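You operate a simulated robot arm through the tools that you are given. There is no shell and no other tool.

You run a simulated robot arm. Do the job below in one go: nothing can be reset, and whatever is moved stays where it is left.

JOB
Take the black relay out of the grey box; refit the cover.
Fine: lay the cover on the bench meanwhile; relay on the bench; tighten both screws with the bench's blue nut driver, put it back.

Only the result counts: the job must be done as asked and must still hold three seconds after the hand-in. Knocking over, shifting, dropping, spilling or breaking anything else fails it. Lids that push on must go on centred and level and be pressed home; caps that screw on are set level and turned clockwise until they are tight.

ROBOT AND FRAMES
A 6-joint arm with a two-finger gripper, fixed in place. Base frame: the origin is at the foot of the arm, x ahead of it, y to its left, z up. Units: m, rad, N and s.
Its first joint turns from -2.897 to 2.897 rad. Payload 1.71 kg.
Tool frame: the origin (TCP) lies between the finger pads and is the grasp point; the fingertips stand 0.02 m ahead of it; z points along the fingers, y is the line along which they close. The gripper opens to 0.096 m. The gripper's body begins 0.113 m behind the TCP.
Orientation is that of the tool frame in the base frame, as a unit quaternion [w, x, y, z]. With the fingers straight down and closing along the base's y, the tool's x points along the base's -x, its y along +y and its z along -z.

CONTROLS
- The arm moves only by the tool send_rows. Its argument "motion" is a list of rows, each a list of 3 entries, a list of its own where there are three numbers: the shift along the tool's x, y, z in m, then the turn, a rotation vector about the tool's x, y, z in rad, then the gripper command, from -1 (shut) to 1 (fully open), values between in proportion. In form: [[[tx, ty, tz], [rx, ry, rz], fingers], ...]. A call has 1 to 20 rows; each row shifts and turns the commanded pose from where the row before left it, along the tool's axes as they then stand. A row lasts 0.2 s, in which the tool goes at most 0.05 m and 0.15 rad; a call with a longer step from one row to the next is refused whole, and so is a gripper value outside its range. Where a pose cannot be reached the arm comes as near as it can. A force on the tool above 50 N (or 10 N above the force at the start of the call, whichever is more), or a blocked arm, ends the call early, and 0.2 s more pass. Each finger travels about 0.045 m/s and halts on what it meets, pressing with about 33 N; the grip force reading is that of the motor and also rises with nothing between the fingers. The clock runs only during rows and for 0.2 s after the last one: add rows that do not move to give the fingers time. It gives the time, the measured TCP pose, the force on the tool (base axes), the opening and the grip force at its end, in the units of the frame above (readings bear some noise), with the torque about the TCP (base axes, N m) and any sound that the robot's microphone picked up.
- Cameras (640 x 400 px; columns grow to the right, rows downward): "scene" is fixed at [0.2185, -0.5008, 1.6592]; the picture's right is [0.62, -0.78, 0.00], its down [-0.45, -0.35, -0.82] and it looks along [0.64, 0.51, -0.57] (base axes); focal length 361 px, centre (320, 200). "wrist" rides on the gripper at [0.065, 0.014, -0.145] in the tool frame; the picture's right is [-0.21, 0.98, 0.00], its down [-0.88, -0.18, -0.44] and it looks along [-0.43, -0.09, 0.90] (tool axes); focal length 275 px, centre (320, 200). There is no depth. A picture from a camera that has moved, and an enlarged one, comes with that camera's place and axes in the base frame and with its lens.
- capture(camera): a new picture of that camera. The clock stands still meanwhile.
- lift_body(by): slides the trunk up (or, below 0, down) by that many m; the arm rides with it, the base frame stays. It gives what a move gives, with no picture.
- close_up(camera, box): a new picture of the part [left, top, right, bottom] of that camera's present view, enlarged. The clock stands still meanwhile.
- hand_in(): hands the job in; it is judged then, once.

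Places have to be worked out from the pictures, the camera data and where the tool is seen. Open the gripper and draw the arm clear of the work before you hand the job in, unless the task says otherwise.

The tools are called after "Request:" by a JSON object that holds its "method" and its "body". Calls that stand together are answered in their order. send_rows: Moves the arm, as the interface text tells. Its arguments: {"type":"object","properties":{"motion":{"type":"array","items":{"type":"array"}}},"required":["motion"]} The other tools are called the same way: lift_body (by) slides the trunk up or down; capture (camera) takes a picture; close_up (camera, box) takes an enlarged picture of a part of a camera's view; hand_in () hands the job in.

At the start:

```text
time: 0.0
position: [0.513, 0.0805, 1.2888]
orientation: [0.001, 0.0, 1.0, 0.0]
contact_force: [0.9, -0.2, -1.3]
moment: [0.05, 0.0, -0.01]
finger_gap: 0.096
gripper_force: 0.0
trunk travel left (down, up): [-0.225, 0.165]
```

scene: 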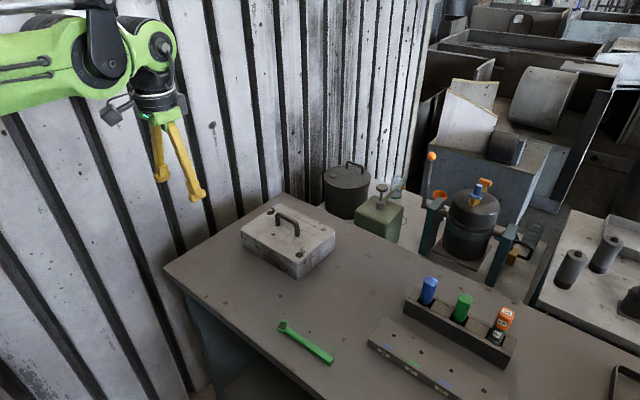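
wrist: 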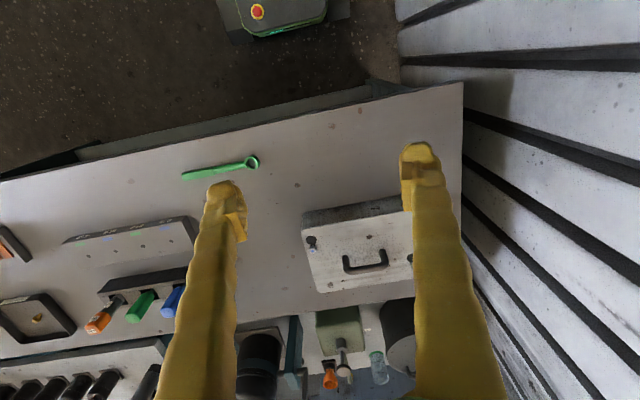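

The scene shows a grey box with a handled cover on the bench, a rack of coloured drivers and a green wrench. I start by taking enlarged looks at the box and the driver rack.

Request:
{"method": "close_up", "body": {"camera": "scene", "box": [220, 180, 360, 290]}}

Request:
{"method": "close_up", "body": {"camera": "scene", "box": [360, 260, 540, 400]}}

Request:
{"method": "close_up", "body": {"camera": "wrist", "box": [290, 180, 430, 300]}}

Request:
{"method": "close_up", "body": {"camera": "wrist", "box": [0, 190, 220, 350]}}

```text
3.64 times, centred on (290, 235) of scene
camera zoom: at [0.2185, -0.5008, 1.6592], right [0.62, -0.78, 0.0], down [-0.45, -0.35, -0.82], along [0.64, 0.51, -0.57], focal length 1311 px, centre (429, 73)
```

zoom: 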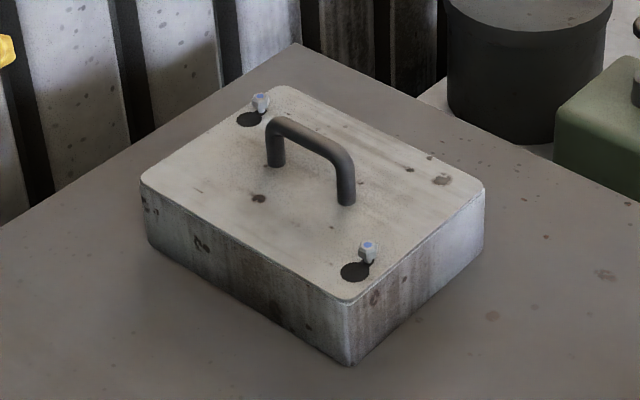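

```text
2.86 times, centred on (450, 330) of scene
camera zoom: at [0.2185, -0.5008, 1.6592], right [0.62, -0.78, 0.0], down [-0.45, -0.35, -0.82], along [0.64, 0.51, -0.57], focal length 1030 px, centre (-51, -171)
```

zoom: 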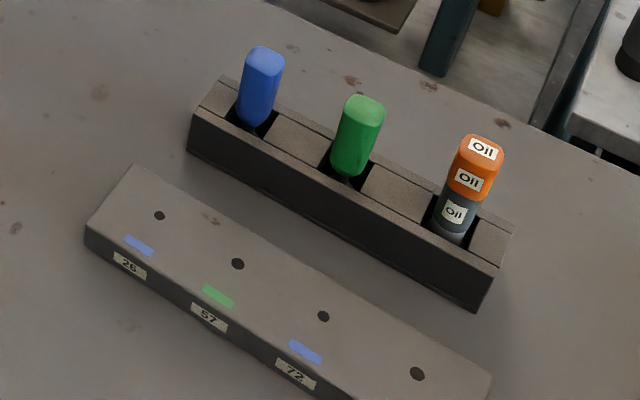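

```text
3.33 times, centred on (360, 240) of wrist
camera zoom: at [0.447, 0.0946, 1.4338], right [0.21, 0.98, 0.0], down [0.88, -0.18, 0.45], along [0.44, -0.09, -0.9], focal length 918 px, centre (187, 67)
```

zoom: 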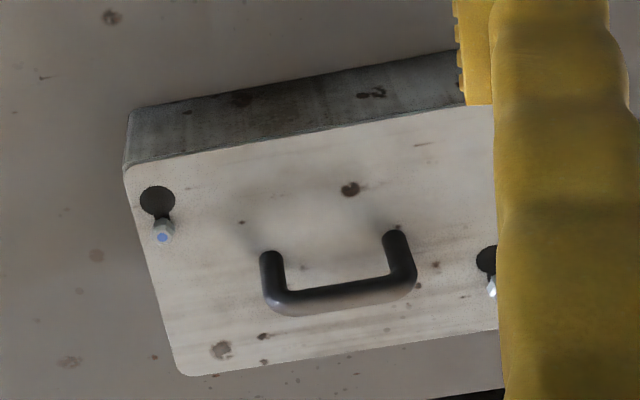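

```text
2.50 times, centred on (110, 270) of wrist
camera zoom: at [0.447, 0.0946, 1.4338], right [0.21, 0.98, 0.0], down [0.88, -0.18, 0.45], along [0.44, -0.09, -0.9], focal length 688 px, centre (845, 25)
```

zoom: 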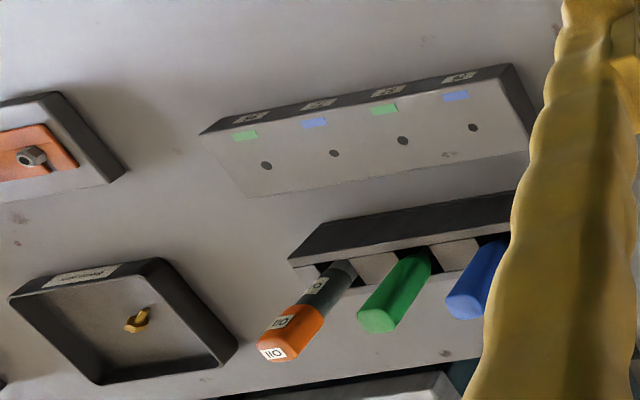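

The cover has two keyholes with blue-topped hex screws standing in them, and the handle top works out at about (0.83, 0.11, 0.985). I move the wrist camera closer above the box to inspect the screws and slots.

Request:
{"method": "send_rows", "body": {"motion": [[[-0.04, 0.005, 0.02], [0, 0, 0], 1], [[-0.04, 0.005, 0.02], [0, 0, 0], 1], [[-0.04, 0.005, 0.02], [0, 0, 0], 1], [[-0.04, 0.005, 0.02], [0, 0, 0], 1], [[-0.04, 0.005, 0.02], [0, 0, 0], 1], [[-0.037, 0.005, 0.02], [0, 0, 0], 1], [[0, 0, 0], [0, 0, 0], 1]]}}

Request:
{"method": "capture", "body": {"camera": "wrist"}}

Request:
{"method": "capture", "body": {"camera": "scene"}}

```text
time: 1.6
position: [0.726, 0.109, 1.1856]
orientation: [0.011, 0.0, 1.0, 0.0]
contact_force: [-1.0, 0.1, 0.9]
moment: [0.0, -0.12, 0.04]
finger_gap: 0.0962
gripper_force: 0.1
trunk travel left (down, up): [-0.225, 0.165]
```

```text
taken
camera wrist: at [0.6566, 0.1235, 1.3286], right [0.21, 0.98, 0.01], down [0.87, -0.18, 0.46], along [0.46, -0.09, -0.89], focal length 275 px, centre (320, 200)
```

wrist: 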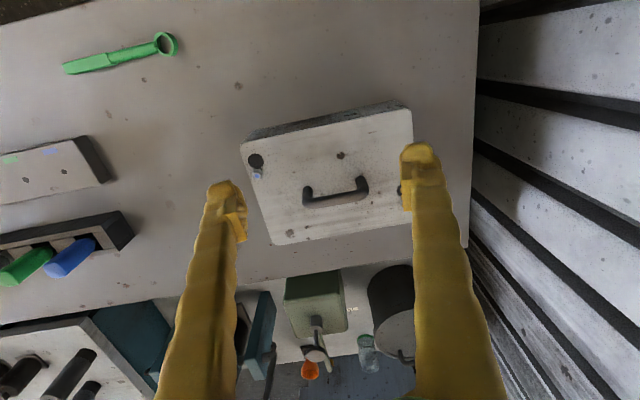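

```text
taken
```

scene: 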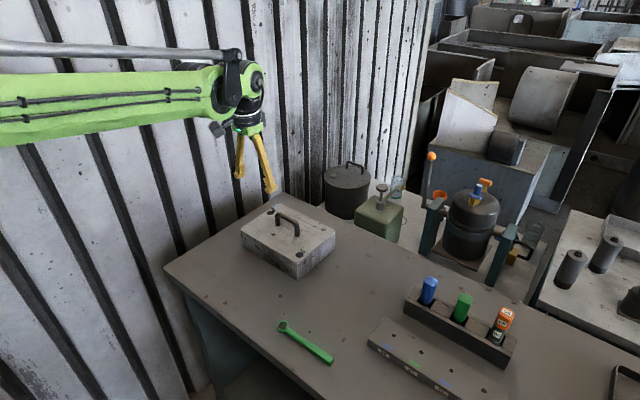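

The pose lags the command by about 2 cm, so I let it settle to see whether it is lag or a reach limit, then look again.

Request:
{"method": "send_rows", "body": {"motion": [[[0, 0, 0], [0, 0, 0], 1], [[0, 0, 0], [0, 0, 0], 1], [[0, 0, 0], [0, 0, 0], 1]]}}

Request:
{"method": "close_up", "body": {"camera": "wrist", "box": [230, 90, 420, 210]}}

```text
time: 2.4
position: [0.7319, 0.1094, 1.1808]
orientation: [0.009, -0.001, 1.0, 0.001]
contact_force: [-1.3, -1.0, 0.8]
moment: [0.0, -0.11, 0.0]
finger_gap: 0.0961
gripper_force: 0.0
trunk travel left (down, up): [-0.225, 0.165]
```

```text
3.33 times, centred on (325, 150) of wrist
camera zoom: at [0.6637, 0.1232, 1.325], right [0.21, 0.98, 0.0], down [0.87, -0.18, 0.46], along [0.45, -0.09, -0.89], focal length 918 px, centre (303, 367)
```

zoom: 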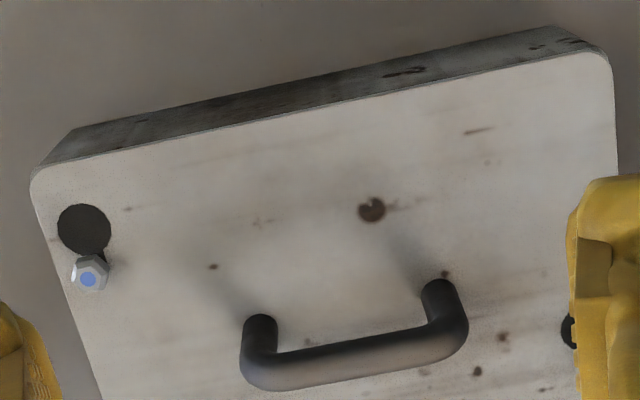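

The TCP is still creeping towards the command. I wait a little more to learn the settling behaviour.

Request:
{"method": "send_rows", "body": {"motion": [[[0, 0, 0], [0, 0, 0], 1], [[0, 0, 0], [0, 0, 0], 1], [[0, 0, 0], [0, 0, 0], 1], [[0, 0, 0], [0, 0, 0], 1], [[0, 0, 0], [0, 0, 0], 1], [[0, 0, 0], [0, 0, 0], 1], [[0, 0, 0], [0, 0, 0], 1], [[0, 0, 0], [0, 0, 0], 1]]}}

```text
time: 4.2
position: [0.7346, 0.1099, 1.1796]
orientation: [0.007, 0.001, 1.0, 0.0]
contact_force: [0.6, -0.1, 0.2]
moment: [-0.01, 0.01, -0.02]
finger_gap: 0.0962
gripper_force: 0.0
trunk travel left (down, up): [-0.225, 0.165]
```

There is a residual of about 1.5 cm from the commanded pose. I make a small move sideways to test tracking and uncover the second screw.

Request:
{"method": "send_rows", "body": {"motion": [[[0, 0.02, 0.02], [0, 0, 0], 1], [[0, 0.02, 0.02], [0, 0, 0], 1], [[0, 0.02, 0.02], [0, 0, 0], 1], [[0, 0, 0], [0, 0, 0], 1], [[0, 0, 0], [0, 0, 0], 1], [[0, 0, 0], [0, 0, 0], 1], [[0, 0, 0], [0, 0, 0], 1]]}}

Request:
{"method": "capture", "body": {"camera": "wrist"}}

```text
time: 5.8
position: [0.7313, 0.17, 1.1215]
orientation: [0.007, 0.0, 1.0, 0.0]
contact_force: [-0.5, 0.6, -0.9]
moment: [0.01, 0.01, 0.01]
finger_gap: 0.0959
gripper_force: 0.1
trunk travel left (down, up): [-0.225, 0.165]
```

```text
taken
camera wrist: at [0.6636, 0.1846, 1.2651], right [0.21, 0.98, 0.0], down [0.87, -0.19, 0.46], along [0.45, -0.09, -0.89], focal length 275 px, centre (320, 200)
```

wrist: 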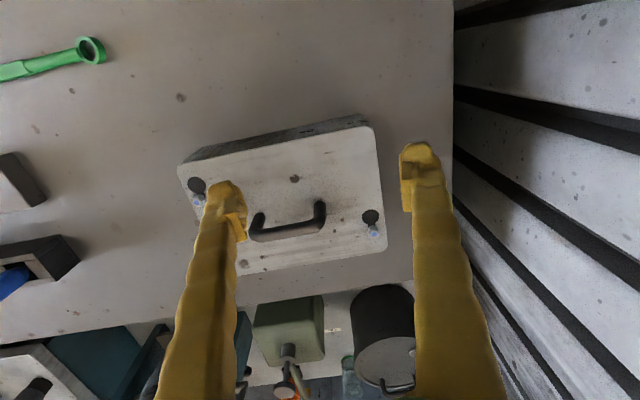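

Small moves track well (relative to the measured pose). Now I look closely at both screws and keyholes.

Request:
{"method": "close_up", "body": {"camera": "wrist", "box": [320, 180, 400, 250]}}

Request:
{"method": "close_up", "body": {"camera": "scene", "box": [235, 195, 345, 285]}}

Request:
{"method": "close_up", "body": {"camera": "scene", "box": [282, 225, 318, 250]}}

Request:
{"method": "close_up", "body": {"camera": "scene", "box": [262, 195, 298, 220]}}

```text
5.71 times, centred on (360, 215) of wrist
camera zoom: at [0.6636, 0.1846, 1.2651], right [0.21, 0.98, 0.0], down [0.87, -0.19, 0.46], along [0.45, -0.09, -0.89], focal length 1573 px, centre (91, 114)
```

zoom: 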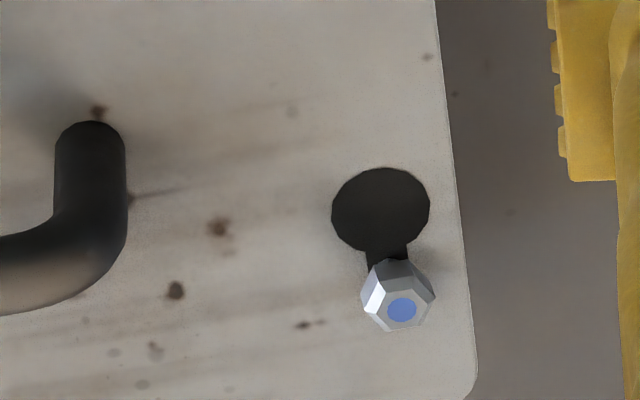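

```text
4.44 times, centred on (290, 240) of scene
camera zoom: at [0.2185, -0.5008, 1.6592], right [0.62, -0.78, 0.0], down [-0.45, -0.35, -0.82], along [0.64, 0.51, -0.57], focal length 1603 px, centre (453, 22)
```

zoom: 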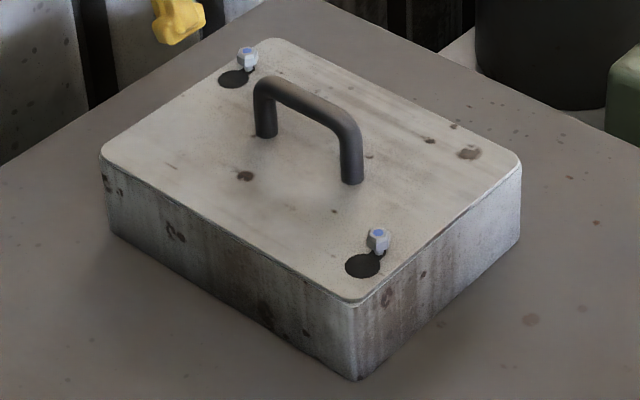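

```text
16.00 times, centred on (300, 238) of scene
camera zoom: at [0.2185, -0.5008, 1.6592], right [0.62, -0.78, 0.0], down [-0.45, -0.35, -0.82], along [0.64, 0.51, -0.57], focal length 5769 px, centre (640, -400)
```

zoom: 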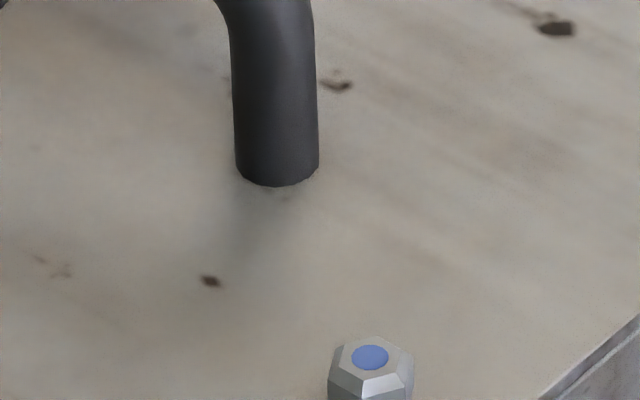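

```text
16.00 times, centred on (280, 208) of scene
camera zoom: at [0.2185, -0.5008, 1.6592], right [0.62, -0.78, 0.0], down [-0.45, -0.35, -0.82], along [0.64, 0.51, -0.57], focal length 5769 px, centre (960, 80)
```

zoom: 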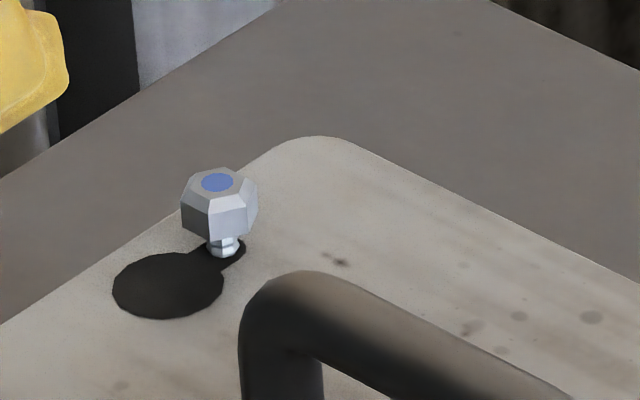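

The far screw shows a gap between head and cover, so it looks loose. I check the near screw the same way, then the nut driver rack.

Request:
{"method": "close_up", "body": {"camera": "scene", "box": [305, 238, 341, 263]}}

Request:
{"method": "close_up", "body": {"camera": "scene", "box": [400, 265, 460, 320]}}

Request:
{"method": "close_up", "body": {"camera": "scene", "box": [450, 285, 530, 365]}}

Request:
{"method": "close_up", "body": {"camera": "scene", "box": [300, 225, 325, 250]}}

```text
16.00 times, centred on (323, 250) of scene
camera zoom: at [0.2185, -0.5008, 1.6592], right [0.62, -0.78, 0.0], down [-0.45, -0.35, -0.82], along [0.64, 0.51, -0.57], focal length 5769 px, centre (272, -608)
```

zoom: 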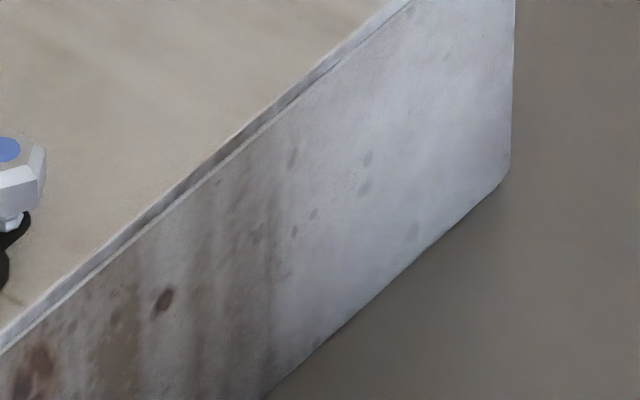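

```text
7.27 times, centred on (430, 292) of scene
camera zoom: at [0.2185, -0.5008, 1.6592], right [0.62, -0.78, 0.0], down [-0.45, -0.35, -0.82], along [0.64, 0.51, -0.57], focal length 2622 px, centre (-480, -473)
```

zoom: 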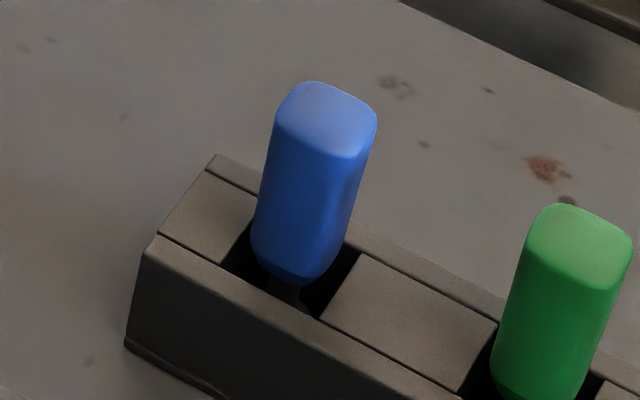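

```text
5.00 times, centred on (490, 325) of scene
camera zoom: at [0.2185, -0.5008, 1.6592], right [0.62, -0.78, 0.0], down [-0.45, -0.35, -0.82], along [0.64, 0.51, -0.57], focal length 1803 px, centre (-530, -425)
```

zoom: 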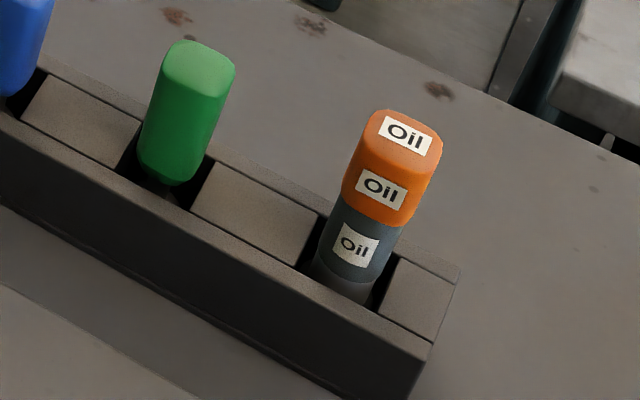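

```text
16.00 times, centred on (312, 238) of scene
camera zoom: at [0.2185, -0.5008, 1.6592], right [0.62, -0.78, 0.0], down [-0.45, -0.35, -0.82], along [0.64, 0.51, -0.57], focal length 5769 px, centre (440, -400)
```

zoom: 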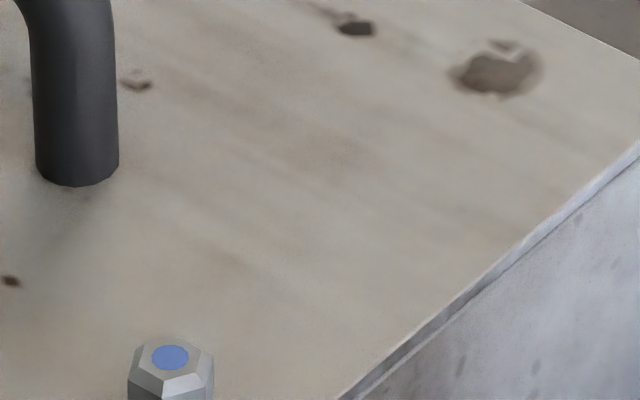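

Now a centred close-up of the near screw and keyhole.

Request:
{"method": "close_up", "body": {"camera": "scene", "box": [285, 237, 321, 262]}}

Request:
{"method": "close_up", "body": {"camera": "scene", "box": [262, 205, 318, 245]}}

```text
16.00 times, centred on (303, 250) of scene
camera zoom: at [0.2185, -0.5008, 1.6592], right [0.62, -0.78, 0.0], down [-0.45, -0.35, -0.82], along [0.64, 0.51, -0.57], focal length 5769 px, centre (592, -592)
```

zoom: 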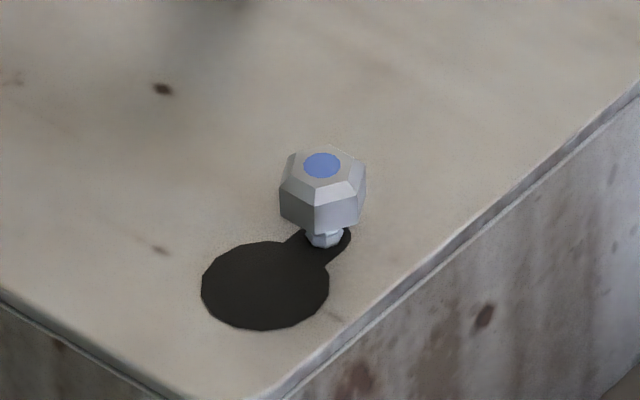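

```text
10.00 times, centred on (290, 225) of scene
camera zoom: at [0.2185, -0.5008, 1.6592], right [0.62, -0.78, 0.0], down [-0.45, -0.35, -0.82], along [0.64, 0.51, -0.57], focal length 3606 px, centre (620, -50)
```

zoom: 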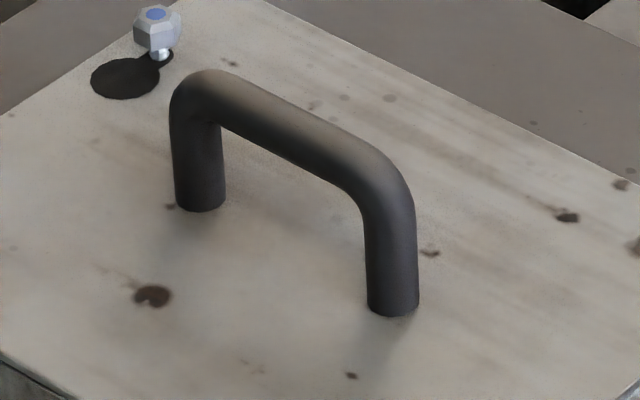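

Both screws are loose (a few mm of gap under the heads), and the box is base-aligned. The cover centre is about (0.826, 0.109) with its top at z≈0.956, the handle bar runs along y at (0.825, 0.109, 1.007), and the cover has to slide ~16 mm in +x before lifting. I turn the tool a quarter so the fingers close along x.

Request:
{"method": "send_rows", "body": {"motion": [[[0, 0, 0], [0, 0.014, 0], 1], [[0, 0, 0], [0, 0, -0.1428], 1], [[0, 0, 0], [0, 0, -0.1428], 1], [[0, 0, 0], [0, 0, -0.1428], 1], [[0, 0, 0], [0, 0, -0.1428], 1], [[0, 0, 0], [0, 0, -0.1428], 1], [[0, 0, 0], [0, 0, -0.1428], 1], [[0, 0, 0], [0, 0, -0.1428], 1], [[0, 0, 0], [0, 0, -0.1428], 1], [[0, 0, 0], [0, 0, -0.1428], 1], [[0, 0, 0], [0, 0, -0.1428], 1], [[0, 0, 0], [0, 0, -0.1428], 1], [[0, 0, 0], [0, 0, 0], 1], [[0, 0, 0], [0, 0, 0], 1], [[0, 0, 0], [0, 0, 0], 1]]}}

Request:
{"method": "capture", "body": {"camera": "wrist"}}

```text
time: 9.0
position: [0.7342, 0.1694, 1.1198]
orientation: [0.001, -0.707, 0.707, -0.001]
contact_force: [0.5, 0.4, 0.1]
moment: [-0.01, 0.02, -0.02]
finger_gap: 0.0959
gripper_force: 0.1
trunk travel left (down, up): [-0.225, 0.165]
```

```text
taken
camera wrist: at [0.7206, 0.1046, 1.2649], right [-0.98, 0.21, 0.0], down [0.18, 0.88, 0.45], along [0.09, 0.44, -0.9], focal length 275 px, centre (320, 200)
```

wrist: 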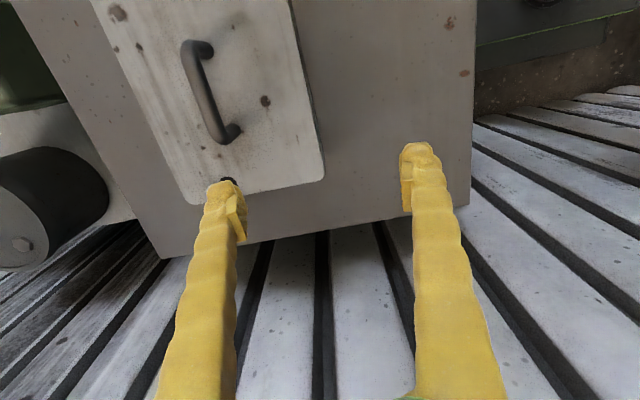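

The tool is now turned with y along base −x. I move it over the handle at this height and check the alignment.

Request:
{"method": "send_rows", "body": {"motion": [[[0.02, -0.03, 0], [0, 0, 0], 1], [[0.02, -0.03, 0], [0, 0, 0], 1], [[0.0209, -0.0305, 0], [0, 0, 0], 1], [[0, 0, 0], [0, 0, 0], 1], [[0, 0, 0], [0, 0, 0], 1], [[0, 0, 0], [0, 0, 0], 1]]}}

Request:
{"method": "capture", "body": {"camera": "wrist"}}

Request:
{"method": "close_up", "body": {"camera": "scene", "box": [220, 140, 360, 290]}}

```text
time: 10.4
position: [0.827, 0.1061, 1.1197]
orientation: [0.001, -0.707, 0.707, -0.001]
contact_force: [-0.8, -0.1, 0.0]
moment: [-0.04, 0.0, 0.05]
finger_gap: 0.0959
gripper_force: 0.0
trunk travel left (down, up): [-0.225, 0.165]
```

```text
taken
camera wrist: at [0.8117, 0.0408, 1.2647], right [-0.98, 0.21, 0.0], down [0.18, 0.88, 0.45], along [0.09, 0.44, -0.9], focal length 275 px, centre (320, 200)
```

wrist: 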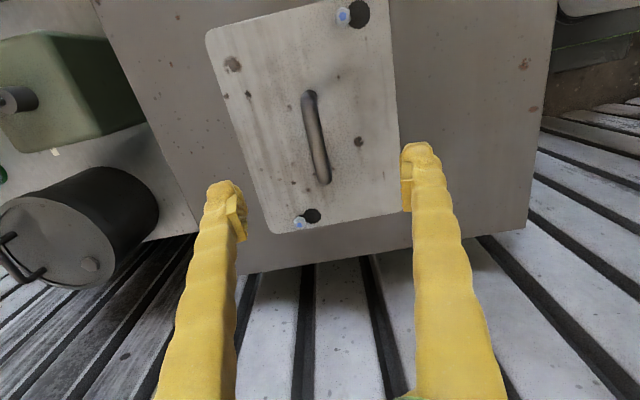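

```text
2.67 times, centred on (290, 215) of scene
camera zoom: at [0.2185, -0.5008, 1.6592], right [0.62, -0.78, 0.0], down [-0.45, -0.35, -0.82], along [0.64, 0.51, -0.57], focal length 962 px, centre (400, 160)
```

zoom: 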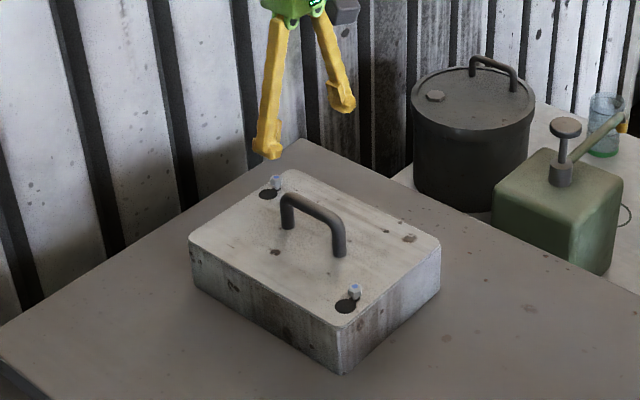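

I take enlarged views from here to pin down the handle and screws precisely.

Request:
{"method": "close_up", "body": {"camera": "wrist", "box": [260, 70, 380, 240]}}

Request:
{"method": "close_up", "body": {"camera": "wrist", "box": [300, 0, 400, 62]}}

Request:
{"method": "close_up", "body": {"camera": "wrist", "box": [270, 190, 350, 240]}}

```text
2.35 times, centred on (320, 155) of wrist
camera zoom: at [0.8117, 0.0408, 1.2647], right [-0.98, 0.21, 0.0], down [0.18, 0.88, 0.45], along [0.09, 0.44, -0.9], focal length 648 px, centre (320, 306)
```

zoom: 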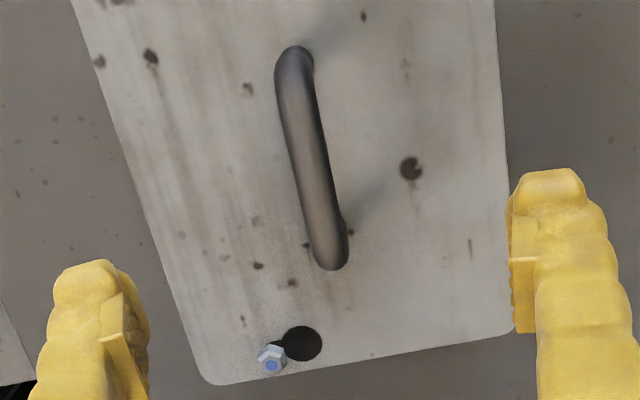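

```text
6.40 times, centred on (350, 31) of wrist
camera zoom: at [0.8117, 0.0408, 1.2647], right [-0.98, 0.21, 0.0], down [0.18, 0.88, 0.45], along [0.09, 0.44, -0.9], focal length 1762 px, centre (128, 1282)
```

zoom: 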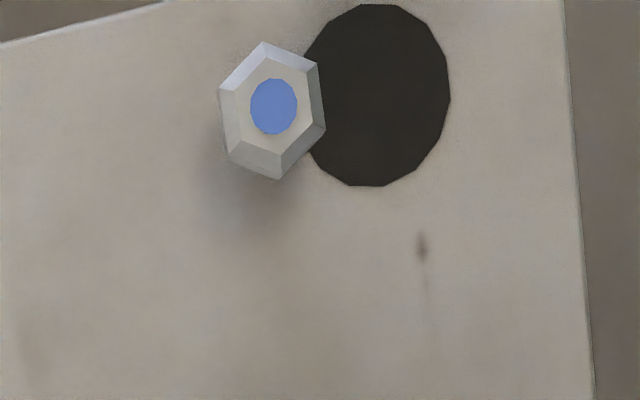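

```text
8.00 times, centred on (310, 215) of wrist
camera zoom: at [0.8117, 0.0408, 1.2647], right [-0.98, 0.21, 0.0], down [0.18, 0.88, 0.45], along [0.09, 0.44, -0.9], focal length 2202 px, centre (400, 80)
```

zoom: 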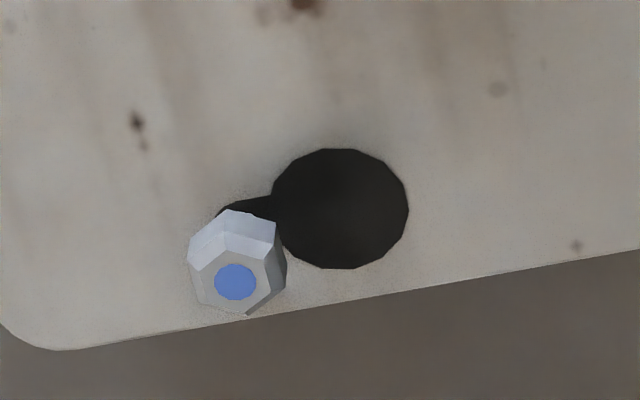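

The measurements agree: screws at about (0.873, 0.212) and (0.784, 0.008), slide distance ≈16.5 mm in +x, handle bar x≈0.827. I lower the open gripper over the handle bar.

Request:
{"method": "send_rows", "body": {"motion": [[[0, 0, 0.03], [0, 0, 0], 1], [[0, 0, 0.03], [0, 0, 0], 1], [[0, 0, 0.03], [0, 0, 0], 1], [[0, 0, 0.024], [0, 0, 0], 1], [[0, 0, 0], [0, 0, 0], 1], [[0, 0, 0], [0, 0, 0], 1]]}}

Request:
{"method": "capture", "body": {"camera": "wrist"}}

Request:
{"method": "close_up", "body": {"camera": "scene", "box": [220, 140, 360, 290]}}

```text
time: 11.8
position: [0.8243, 0.1084, 1.0039]
orientation: [0.0, 0.707, -0.707, 0.0]
contact_force: [0.1, 0.0, 0.2]
moment: [0.03, 0.04, 0.0]
finger_gap: 0.0959
gripper_force: 0.1
trunk travel left (down, up): [-0.225, 0.165]
```

```text
taken
camera wrist: at [0.8089, 0.0437, 1.1486], right [-0.98, 0.21, 0.0], down [0.18, 0.88, 0.45], along [0.09, 0.44, -0.9], focal length 275 px, centre (320, 200)
```

wrist: 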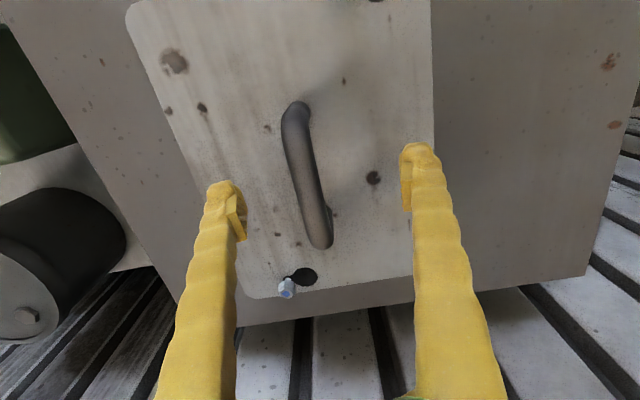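

```text
2.67 times, centred on (290, 215) of scene
camera zoom: at [0.2185, -0.5008, 1.6592], right [0.62, -0.78, 0.0], down [-0.45, -0.35, -0.82], along [0.64, 0.51, -0.57], focal length 962 px, centre (400, 160)
```

zoom: 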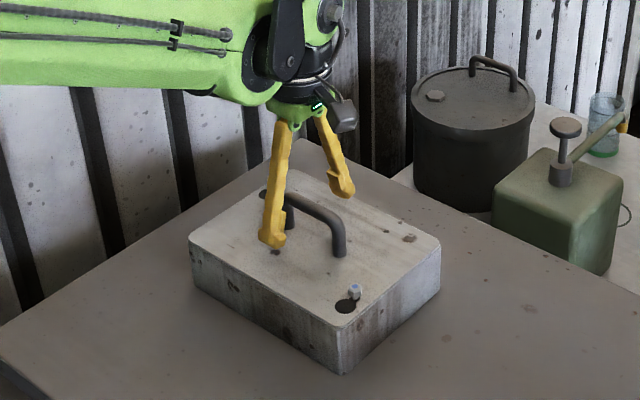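

The fingers straddle the bar, which is about 2.5 mm further in +x. I shift by that and close the gripper.

Request:
{"method": "send_rows", "body": {"motion": [[[0, -0.0025, 0], [0, 0, 0], 1], [[0, 0, 0], [0, 0, 0], 1], [[0, 0, 0], [0, 0, 0], -1], [[0, 0, 0], [0, 0, 0], -1], [[0, 0, 0], [0, 0, 0], -1], [[0, 0, 0], [0, 0, 0], -1], [[0, 0, 0], [0, 0, 0], -1], [[0, 0, 0], [0, 0, 0], -1], [[0, 0, 0], [0, 0, 0], -1]]}}

Request:
{"method": "capture", "body": {"camera": "wrist"}}

```text
time: 13.8
position: [0.8034, 0.1096, 1.0243]
orientation: [-0.01, 0.707, -0.707, 0.009]
contact_force: [-1.7, 0.0, -1.2]
moment: [0.04, -0.16, 0.02]
finger_gap: 0.0117
gripper_force: 32.7
trunk travel left (down, up): [-0.225, 0.165]
stopped in row 9: the force on the tool passed its limit at 53 N (the readings are from after the stop); the commanded pose is now the measured one
```

```text
taken
camera wrist: at [0.7852, 0.0437, 1.1686], right [-0.98, 0.21, -0.03], down [0.17, 0.88, 0.45], along [0.12, 0.44, -0.89], focal length 275 px, centre (320, 200)
```

wrist: 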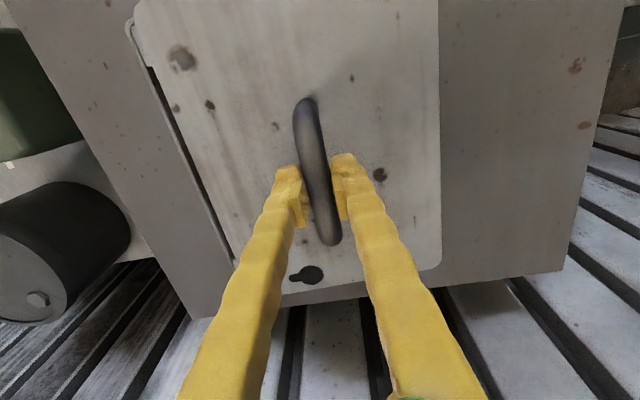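

The force limit tripped and the tool ended about 2 cm off in −x and up, with the cover moved. I look carefully before doing anything else.

Request:
{"method": "close_up", "body": {"camera": "scene", "box": [220, 140, 360, 290]}}

Request:
{"method": "close_up", "body": {"camera": "wrist", "box": [130, 0, 450, 330]}}

Request:
{"method": "close_up", "body": {"camera": "scene", "box": [240, 200, 340, 285]}}

```text
2.67 times, centred on (290, 215) of scene
camera zoom: at [0.2185, -0.5008, 1.6592], right [0.62, -0.78, 0.0], down [-0.45, -0.35, -0.82], along [0.64, 0.51, -0.57], focal length 962 px, centre (400, 160)
```

zoom: 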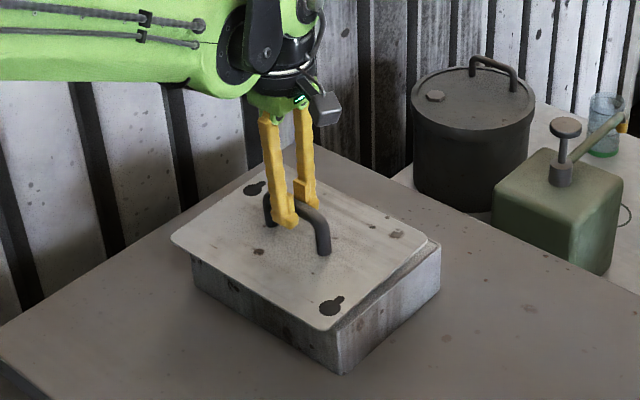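

```text
1.21 times, centred on (290, 165) of wrist
camera zoom: at [0.7852, 0.0437, 1.1686], right [-0.98, 0.21, -0.03], down [0.17, 0.88, 0.45], along [0.12, 0.44, -0.89], focal length 334 px, centre (356, 242)
```

zoom: 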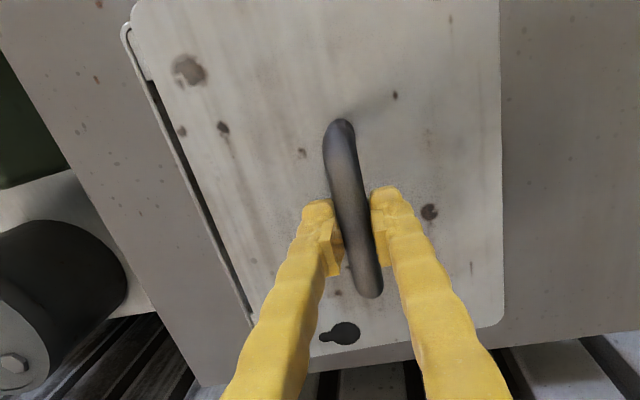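

```text
4.71 times, centred on (290, 242) of scene
camera zoom: at [0.2185, -0.5008, 1.6592], right [0.62, -0.78, 0.0], down [-0.45, -0.35, -0.82], along [0.64, 0.51, -0.57], focal length 1697 px, centre (461, 0)
```

zoom: 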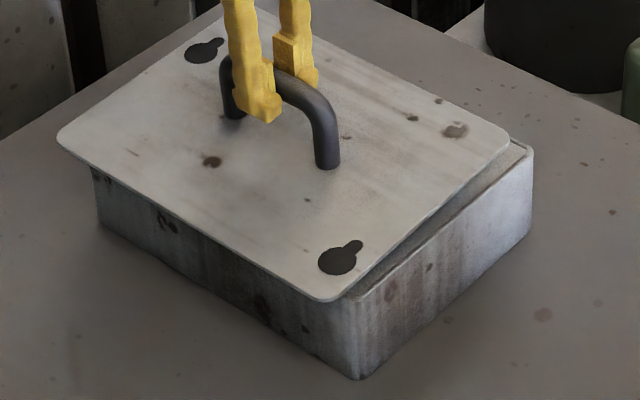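

The cover has already come off over the screw heads and hangs in the gripper (gap 11.7 mm on the bar); the box itself hasn't moved. I lift it slowly straight up and check the load.

Request:
{"method": "send_rows", "body": {"motion": [[[0, 0, -0.008], [0, 0, 0], -1], [[0, 0, -0.01], [0, 0, 0], -1], [[0, 0, -0.012], [0, 0, 0], -1], [[0, 0, -0.015], [0, 0, 0], -1], [[0, 0, -0.015], [0, 0, 0], -1], [[0, 0, 0], [0, 0, 0], -1], [[0, 0, 0], [0, 0, 0], -1]]}}

Request:
{"method": "capture", "body": {"camera": "wrist"}}

Request:
{"method": "close_up", "body": {"camera": "scene", "box": [220, 140, 360, 290]}}

```text
time: 15.4
position: [0.812, 0.1094, 1.0781]
orientation: [0.007, -0.707, 0.707, -0.007]
contact_force: [0.1, 0.0, -2.5]
moment: [-0.01, 0.0, -0.03]
finger_gap: 0.0116
gripper_force: 33.2
trunk travel left (down, up): [-0.225, 0.165]
```

```text
taken
camera wrist: at [0.795, 0.0439, 1.222], right [-0.98, 0.21, -0.02], down [0.18, 0.88, 0.45], along [0.11, 0.44, -0.89], focal length 275 px, centre (320, 200)
```

wrist: 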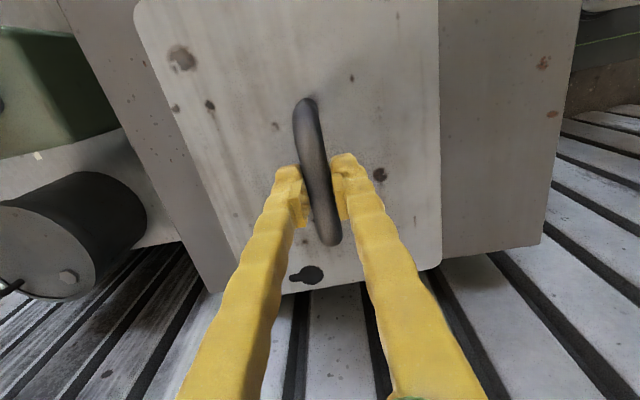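

```text
2.67 times, centred on (290, 215) of scene
camera zoom: at [0.2185, -0.5008, 1.6592], right [0.62, -0.78, 0.0], down [-0.45, -0.35, -0.82], along [0.64, 0.51, -0.57], focal length 962 px, centre (400, 160)
```

zoom: 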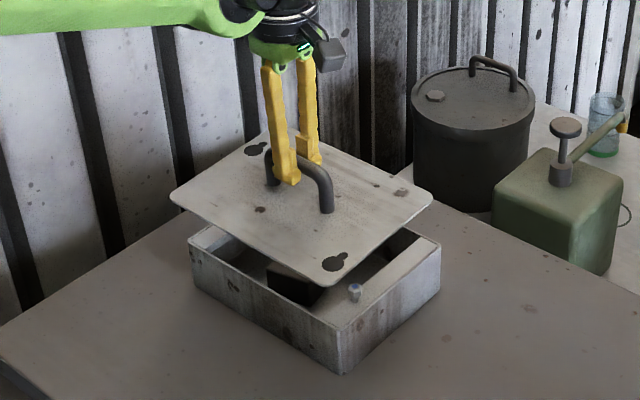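

The cover (about 2.5 N) hangs free and the screw and black relay are visible in the box. I level the tool (0.02 rad) and carry the cover in −x, to the bench area in front of the box.

Request:
{"method": "send_rows", "body": {"motion": [[[0, 0.0, -0.01], [-0.01, 0, 0], -1], [[0, 0.01, -0.005], [-0.01, 0, 0], -1], [[0, 0.02, 0], [0, 0, 0], -1], [[0, 0.02, 0], [0, 0, 0], -1], [[0, 0.02, 0], [0, 0, 0], -1], [[0, 0.02, 0], [0, 0, 0], -1], [[0, 0.02, 0], [0, 0, 0], -1], [[0, 0.02, 0], [0, 0, 0], -1], [[0, 0.02, 0], [0, 0, 0], -1], [[0, 0.02, 0], [0, 0, 0], -1], [[0, 0.012, 0], [0, 0, 0], -1], [[0, 0, 0], [0, 0, 0], -1], [[0, 0, 0], [0, 0, 0], -1], [[0, 0, 0], [0, 0, 0], -1]]}}

Request:
{"method": "capture", "body": {"camera": "wrist"}}

Request:
{"method": "capture", "body": {"camera": "scene"}}

```text
time: 18.4
position: [0.6305, 0.1083, 1.093]
orientation: [0.001, 0.707, -0.707, 0.0]
contact_force: [-0.6, 0.8, -1.2]
moment: [-0.03, 0.04, 0.0]
finger_gap: 0.0112
gripper_force: 33.4
trunk travel left (down, up): [-0.225, 0.165]
```

```text
taken
camera wrist: at [0.6155, 0.0444, 1.2374], right [-0.98, 0.21, 0.0], down [0.18, 0.88, 0.45], along [0.09, 0.44, -0.9], focal length 275 px, centre (320, 200)
```

wrist: 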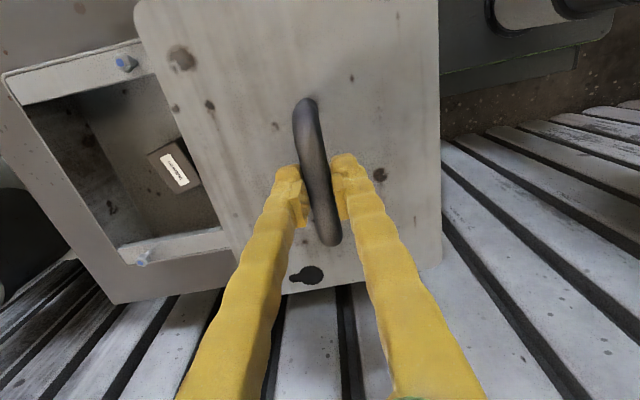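

```text
taken
```

scene: 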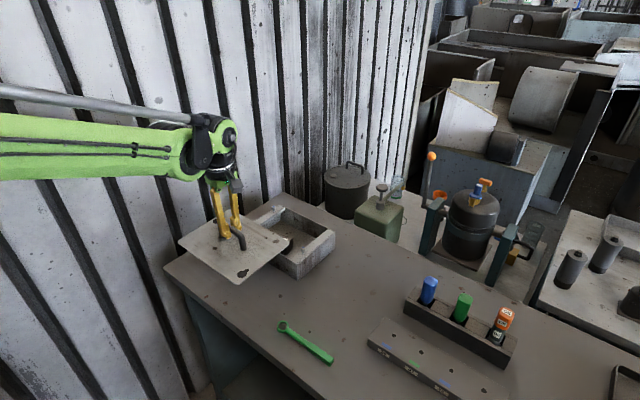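

Cover is level and above the free bench strip in front of the box (TCP 0.6305, 0.108). I lower it most of the way and check clearance to the box.

Request:
{"method": "send_rows", "body": {"motion": [[[0, 0, 0.02], [0, 0, 0], -1], [[0, 0, 0.02], [0, 0, 0], -1], [[0, 0, 0.02], [0, 0, 0], -1], [[0, 0, 0.02], [0, 0, 0], -1], [[0, 0, 0.02], [0, 0, 0], -1], [[0, 0, 0.02], [0, 0, 0], -1], [[0, 0, 0.008], [0, 0, 0], -1], [[0, 0, 0], [0, 0, 0], -1], [[0, 0, 0], [0, 0, 0], -1]]}}

Request:
{"method": "close_up", "body": {"camera": "scene", "box": [155, 180, 345, 310]}}

Request:
{"method": "capture", "body": {"camera": "wrist"}}

```text
time: 20.4
position: [0.6293, 0.1103, 0.9642]
orientation: [-0.001, -0.707, 0.708, -0.001]
contact_force: [1.4, -0.2, -2.0]
moment: [-0.05, -0.03, -0.02]
finger_gap: 0.0115
gripper_force: 32.9
trunk travel left (down, up): [-0.225, 0.165]
```

```text
3.08 times, centred on (250, 245) of scene
camera zoom: at [0.2185, -0.5008, 1.6592], right [0.62, -0.78, 0.0], down [-0.45, -0.35, -0.82], along [0.64, 0.51, -0.57], focal length 1110 px, centre (535, 62)
```

zoom: 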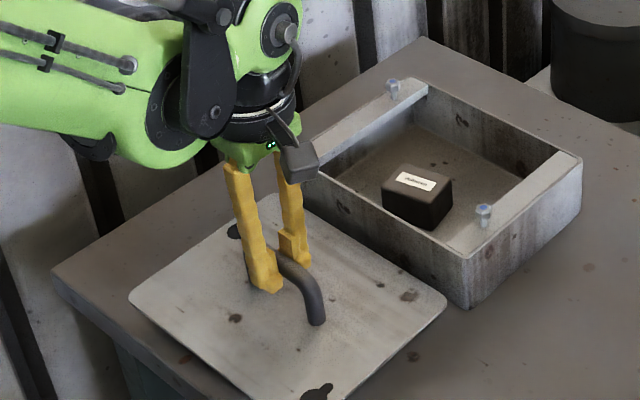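

```text
taken
camera wrist: at [0.6149, 0.0449, 1.1094], right [-0.98, 0.21, 0.0], down [0.18, 0.88, 0.45], along [0.09, 0.44, -0.9], focal length 275 px, centre (320, 200)
```

wrist: 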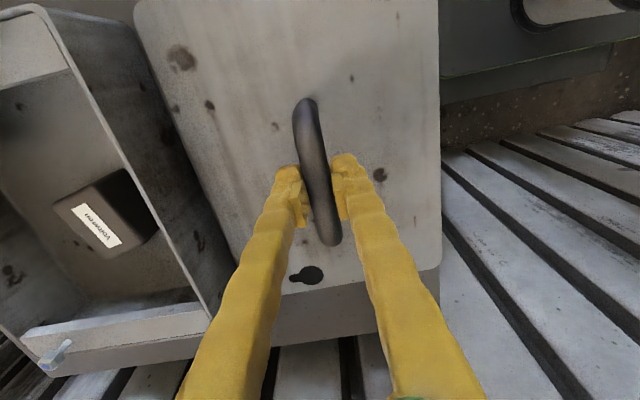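

Clear of the box. I lower further in small steps toward the expected contact height (TCP z≈0.936).

Request:
{"method": "send_rows", "body": {"motion": [[[0, 0, 0.005], [0, 0, 0], -1], [[0, 0, 0.005], [0, 0, 0], -1], [[0, 0, 0.004], [0, 0, 0], -1], [[0, 0, 0.004], [0, 0, 0], -1], [[0, 0, 0.003], [0, 0, 0], -1], [[0, 0, 0], [0, 0, 0], -1], [[0, 0, 0], [0, 0, 0], -1]]}}

Request:
{"method": "close_up", "body": {"camera": "scene", "box": [155, 200, 305, 310]}}

```text
time: 22.0
position: [0.6302, 0.1099, 0.9419]
orientation: [0.0, 0.708, -0.706, 0.0]
contact_force: [-0.3, -0.7, -1.9]
moment: [0.0, -0.02, -0.01]
finger_gap: 0.0114
gripper_force: 33.4
trunk travel left (down, up): [-0.225, 0.165]
```

```text
3.64 times, centred on (230, 255) of scene
camera zoom: at [0.2185, -0.5008, 1.6592], right [0.62, -0.78, 0.0], down [-0.45, -0.35, -0.82], along [0.64, 0.51, -0.57], focal length 1311 px, centre (647, 0)
```

zoom: 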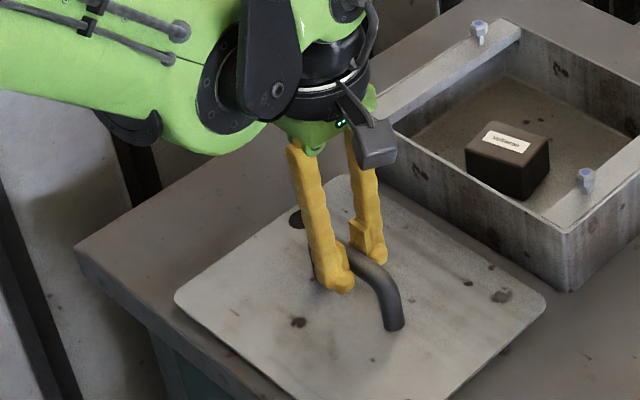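

Still no contact (−1.9 N, the cover's weight). I go down in ~1.5 mm steps until the force shows touchdown.

Request:
{"method": "send_rows", "body": {"motion": [[[0, 0, 0.0015], [0, 0, 0], -1], [[0, 0, 0.0015], [0, 0, 0], -1], [[0, 0, 0.0015], [0, 0, 0], -1], [[0, 0, 0], [0, 0, 0], -1], [[0, 0, 0], [0, 0, 0], -1]]}}

```text
time: 23.2
position: [0.6292, 0.1083, 0.939]
orientation: [0.0, -0.707, 0.707, 0.001]
contact_force: [1.5, 2.0, 8.0]
moment: [-0.15, -0.14, 0.08]
finger_gap: 0.0115
gripper_force: 33.3
trunk travel left (down, up): [-0.225, 0.165]
```

Touchdown: +8 N at TCP z=0.939, so the cover is on the bench. I open the gripper.

Request:
{"method": "send_rows", "body": {"motion": [[[0, 0, 0], [0, 0, 0], -0.6], [[0, 0, 0], [0, 0, 0], -0.3], [[0, 0, 0], [0, 0, 0], 0], [[0, 0, 0], [0, 0, 0], 0.5], [[0, 0, 0], [0, 0, 0], 1], [[0, 0, 0], [0, 0, 0], 1], [[0, 0, 0], [0, 0, 0], 1]]}}

Request:
{"method": "capture", "body": {"camera": "wrist"}}

Request:
{"method": "close_up", "body": {"camera": "scene", "box": [155, 200, 305, 310]}}

```text
time: 24.8
position: [0.6293, 0.1075, 0.938]
orientation: [0.001, -0.707, 0.708, 0.0]
contact_force: [0.1, -0.7, 0.2]
moment: [0.03, 0.01, 0.04]
finger_gap: 0.096
gripper_force: 0.2
trunk travel left (down, up): [-0.225, 0.165]
```

```text
taken
camera wrist: at [0.615, 0.0435, 1.0836], right [-0.98, 0.21, 0.0], down [0.18, 0.88, 0.45], along [0.09, 0.44, -0.9], focal length 275 px, centre (320, 200)
```

wrist: 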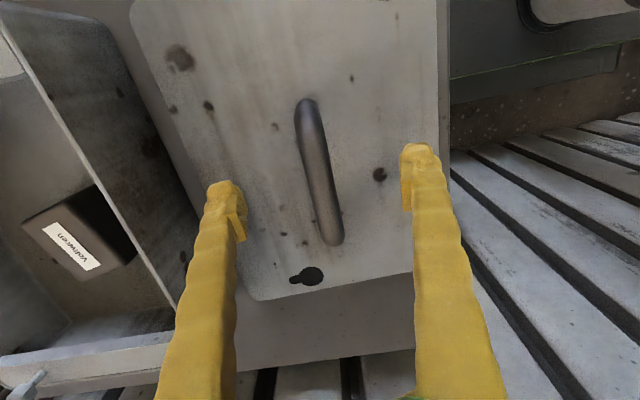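

```text
3.64 times, centred on (230, 255) of scene
camera zoom: at [0.2185, -0.5008, 1.6592], right [0.62, -0.78, 0.0], down [-0.45, -0.35, -0.82], along [0.64, 0.51, -0.57], focal length 1311 px, centre (647, 0)
```

zoom: 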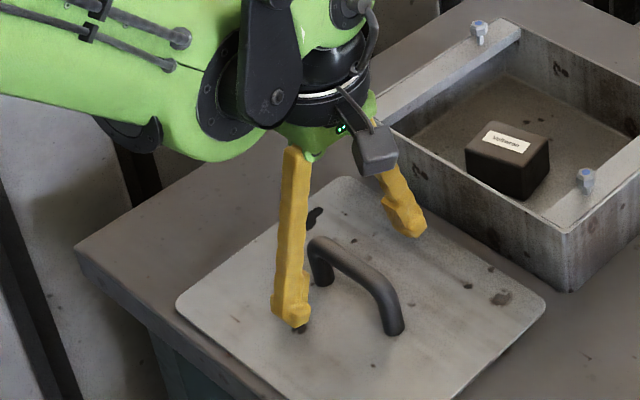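

The cover lies flat on the bench. I raise the arm and move over the box to view the relay.

Request:
{"method": "send_rows", "body": {"motion": [[[0, 0, -0.02], [0, 0, 0], 1], [[0, 0, -0.04], [0, 0, 0], 1], [[0, 0, -0.04], [0, 0, 0], 1], [[0, 0, -0.04], [0, 0, 0], 1], [[0, 0, -0.03], [0, 0, 0], 1], [[0, -0.03, 0], [0, 0, 0], 1], [[0, -0.03, 0], [0, 0, 0], 1], [[0, -0.03, 0], [0, 0, 0], 1], [[0, -0.03, 0], [0, 0, 0], 1], [[0, -0.03, 0], [0, 0, 0], 1], [[0, -0.02, 0], [0, 0, 0], 1], [[0, 0, 0], [0, 0, 0], 1], [[0, 0, 0], [0, 0, 0], 1], [[0, 0, 0], [0, 0, 0], 1]]}}

Request:
{"method": "capture", "body": {"camera": "wrist"}}

Request:
{"method": "close_up", "body": {"camera": "scene", "box": [155, 180, 345, 310]}}

```text
time: 27.8
position: [0.7992, 0.1088, 1.1079]
orientation: [0.0, 0.708, -0.707, 0.001]
contact_force: [-0.2, 0.0, 0.3]
moment: [-0.02, 0.01, 0.0]
finger_gap: 0.0961
gripper_force: 0.1
trunk travel left (down, up): [-0.225, 0.165]
```

```text
taken
camera wrist: at [0.7862, 0.0442, 1.2524], right [-0.98, 0.21, 0.0], down [0.18, 0.88, 0.45], along [0.09, 0.44, -0.9], focal length 275 px, centre (320, 200)
```

wrist: 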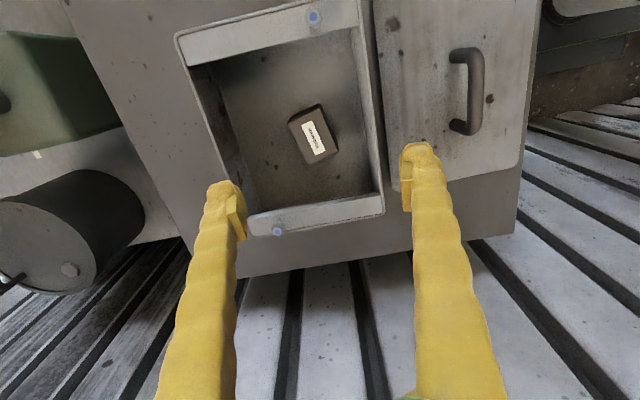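

```text
3.08 times, centred on (250, 245) of scene
camera zoom: at [0.2185, -0.5008, 1.6592], right [0.62, -0.78, 0.0], down [-0.45, -0.35, -0.82], along [0.64, 0.51, -0.57], focal length 1110 px, centre (535, 62)
```

zoom: 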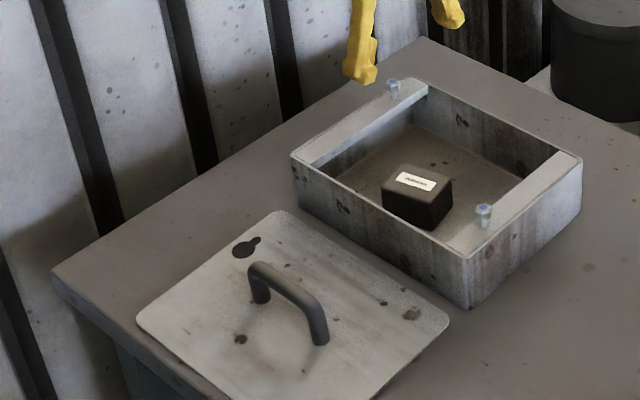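

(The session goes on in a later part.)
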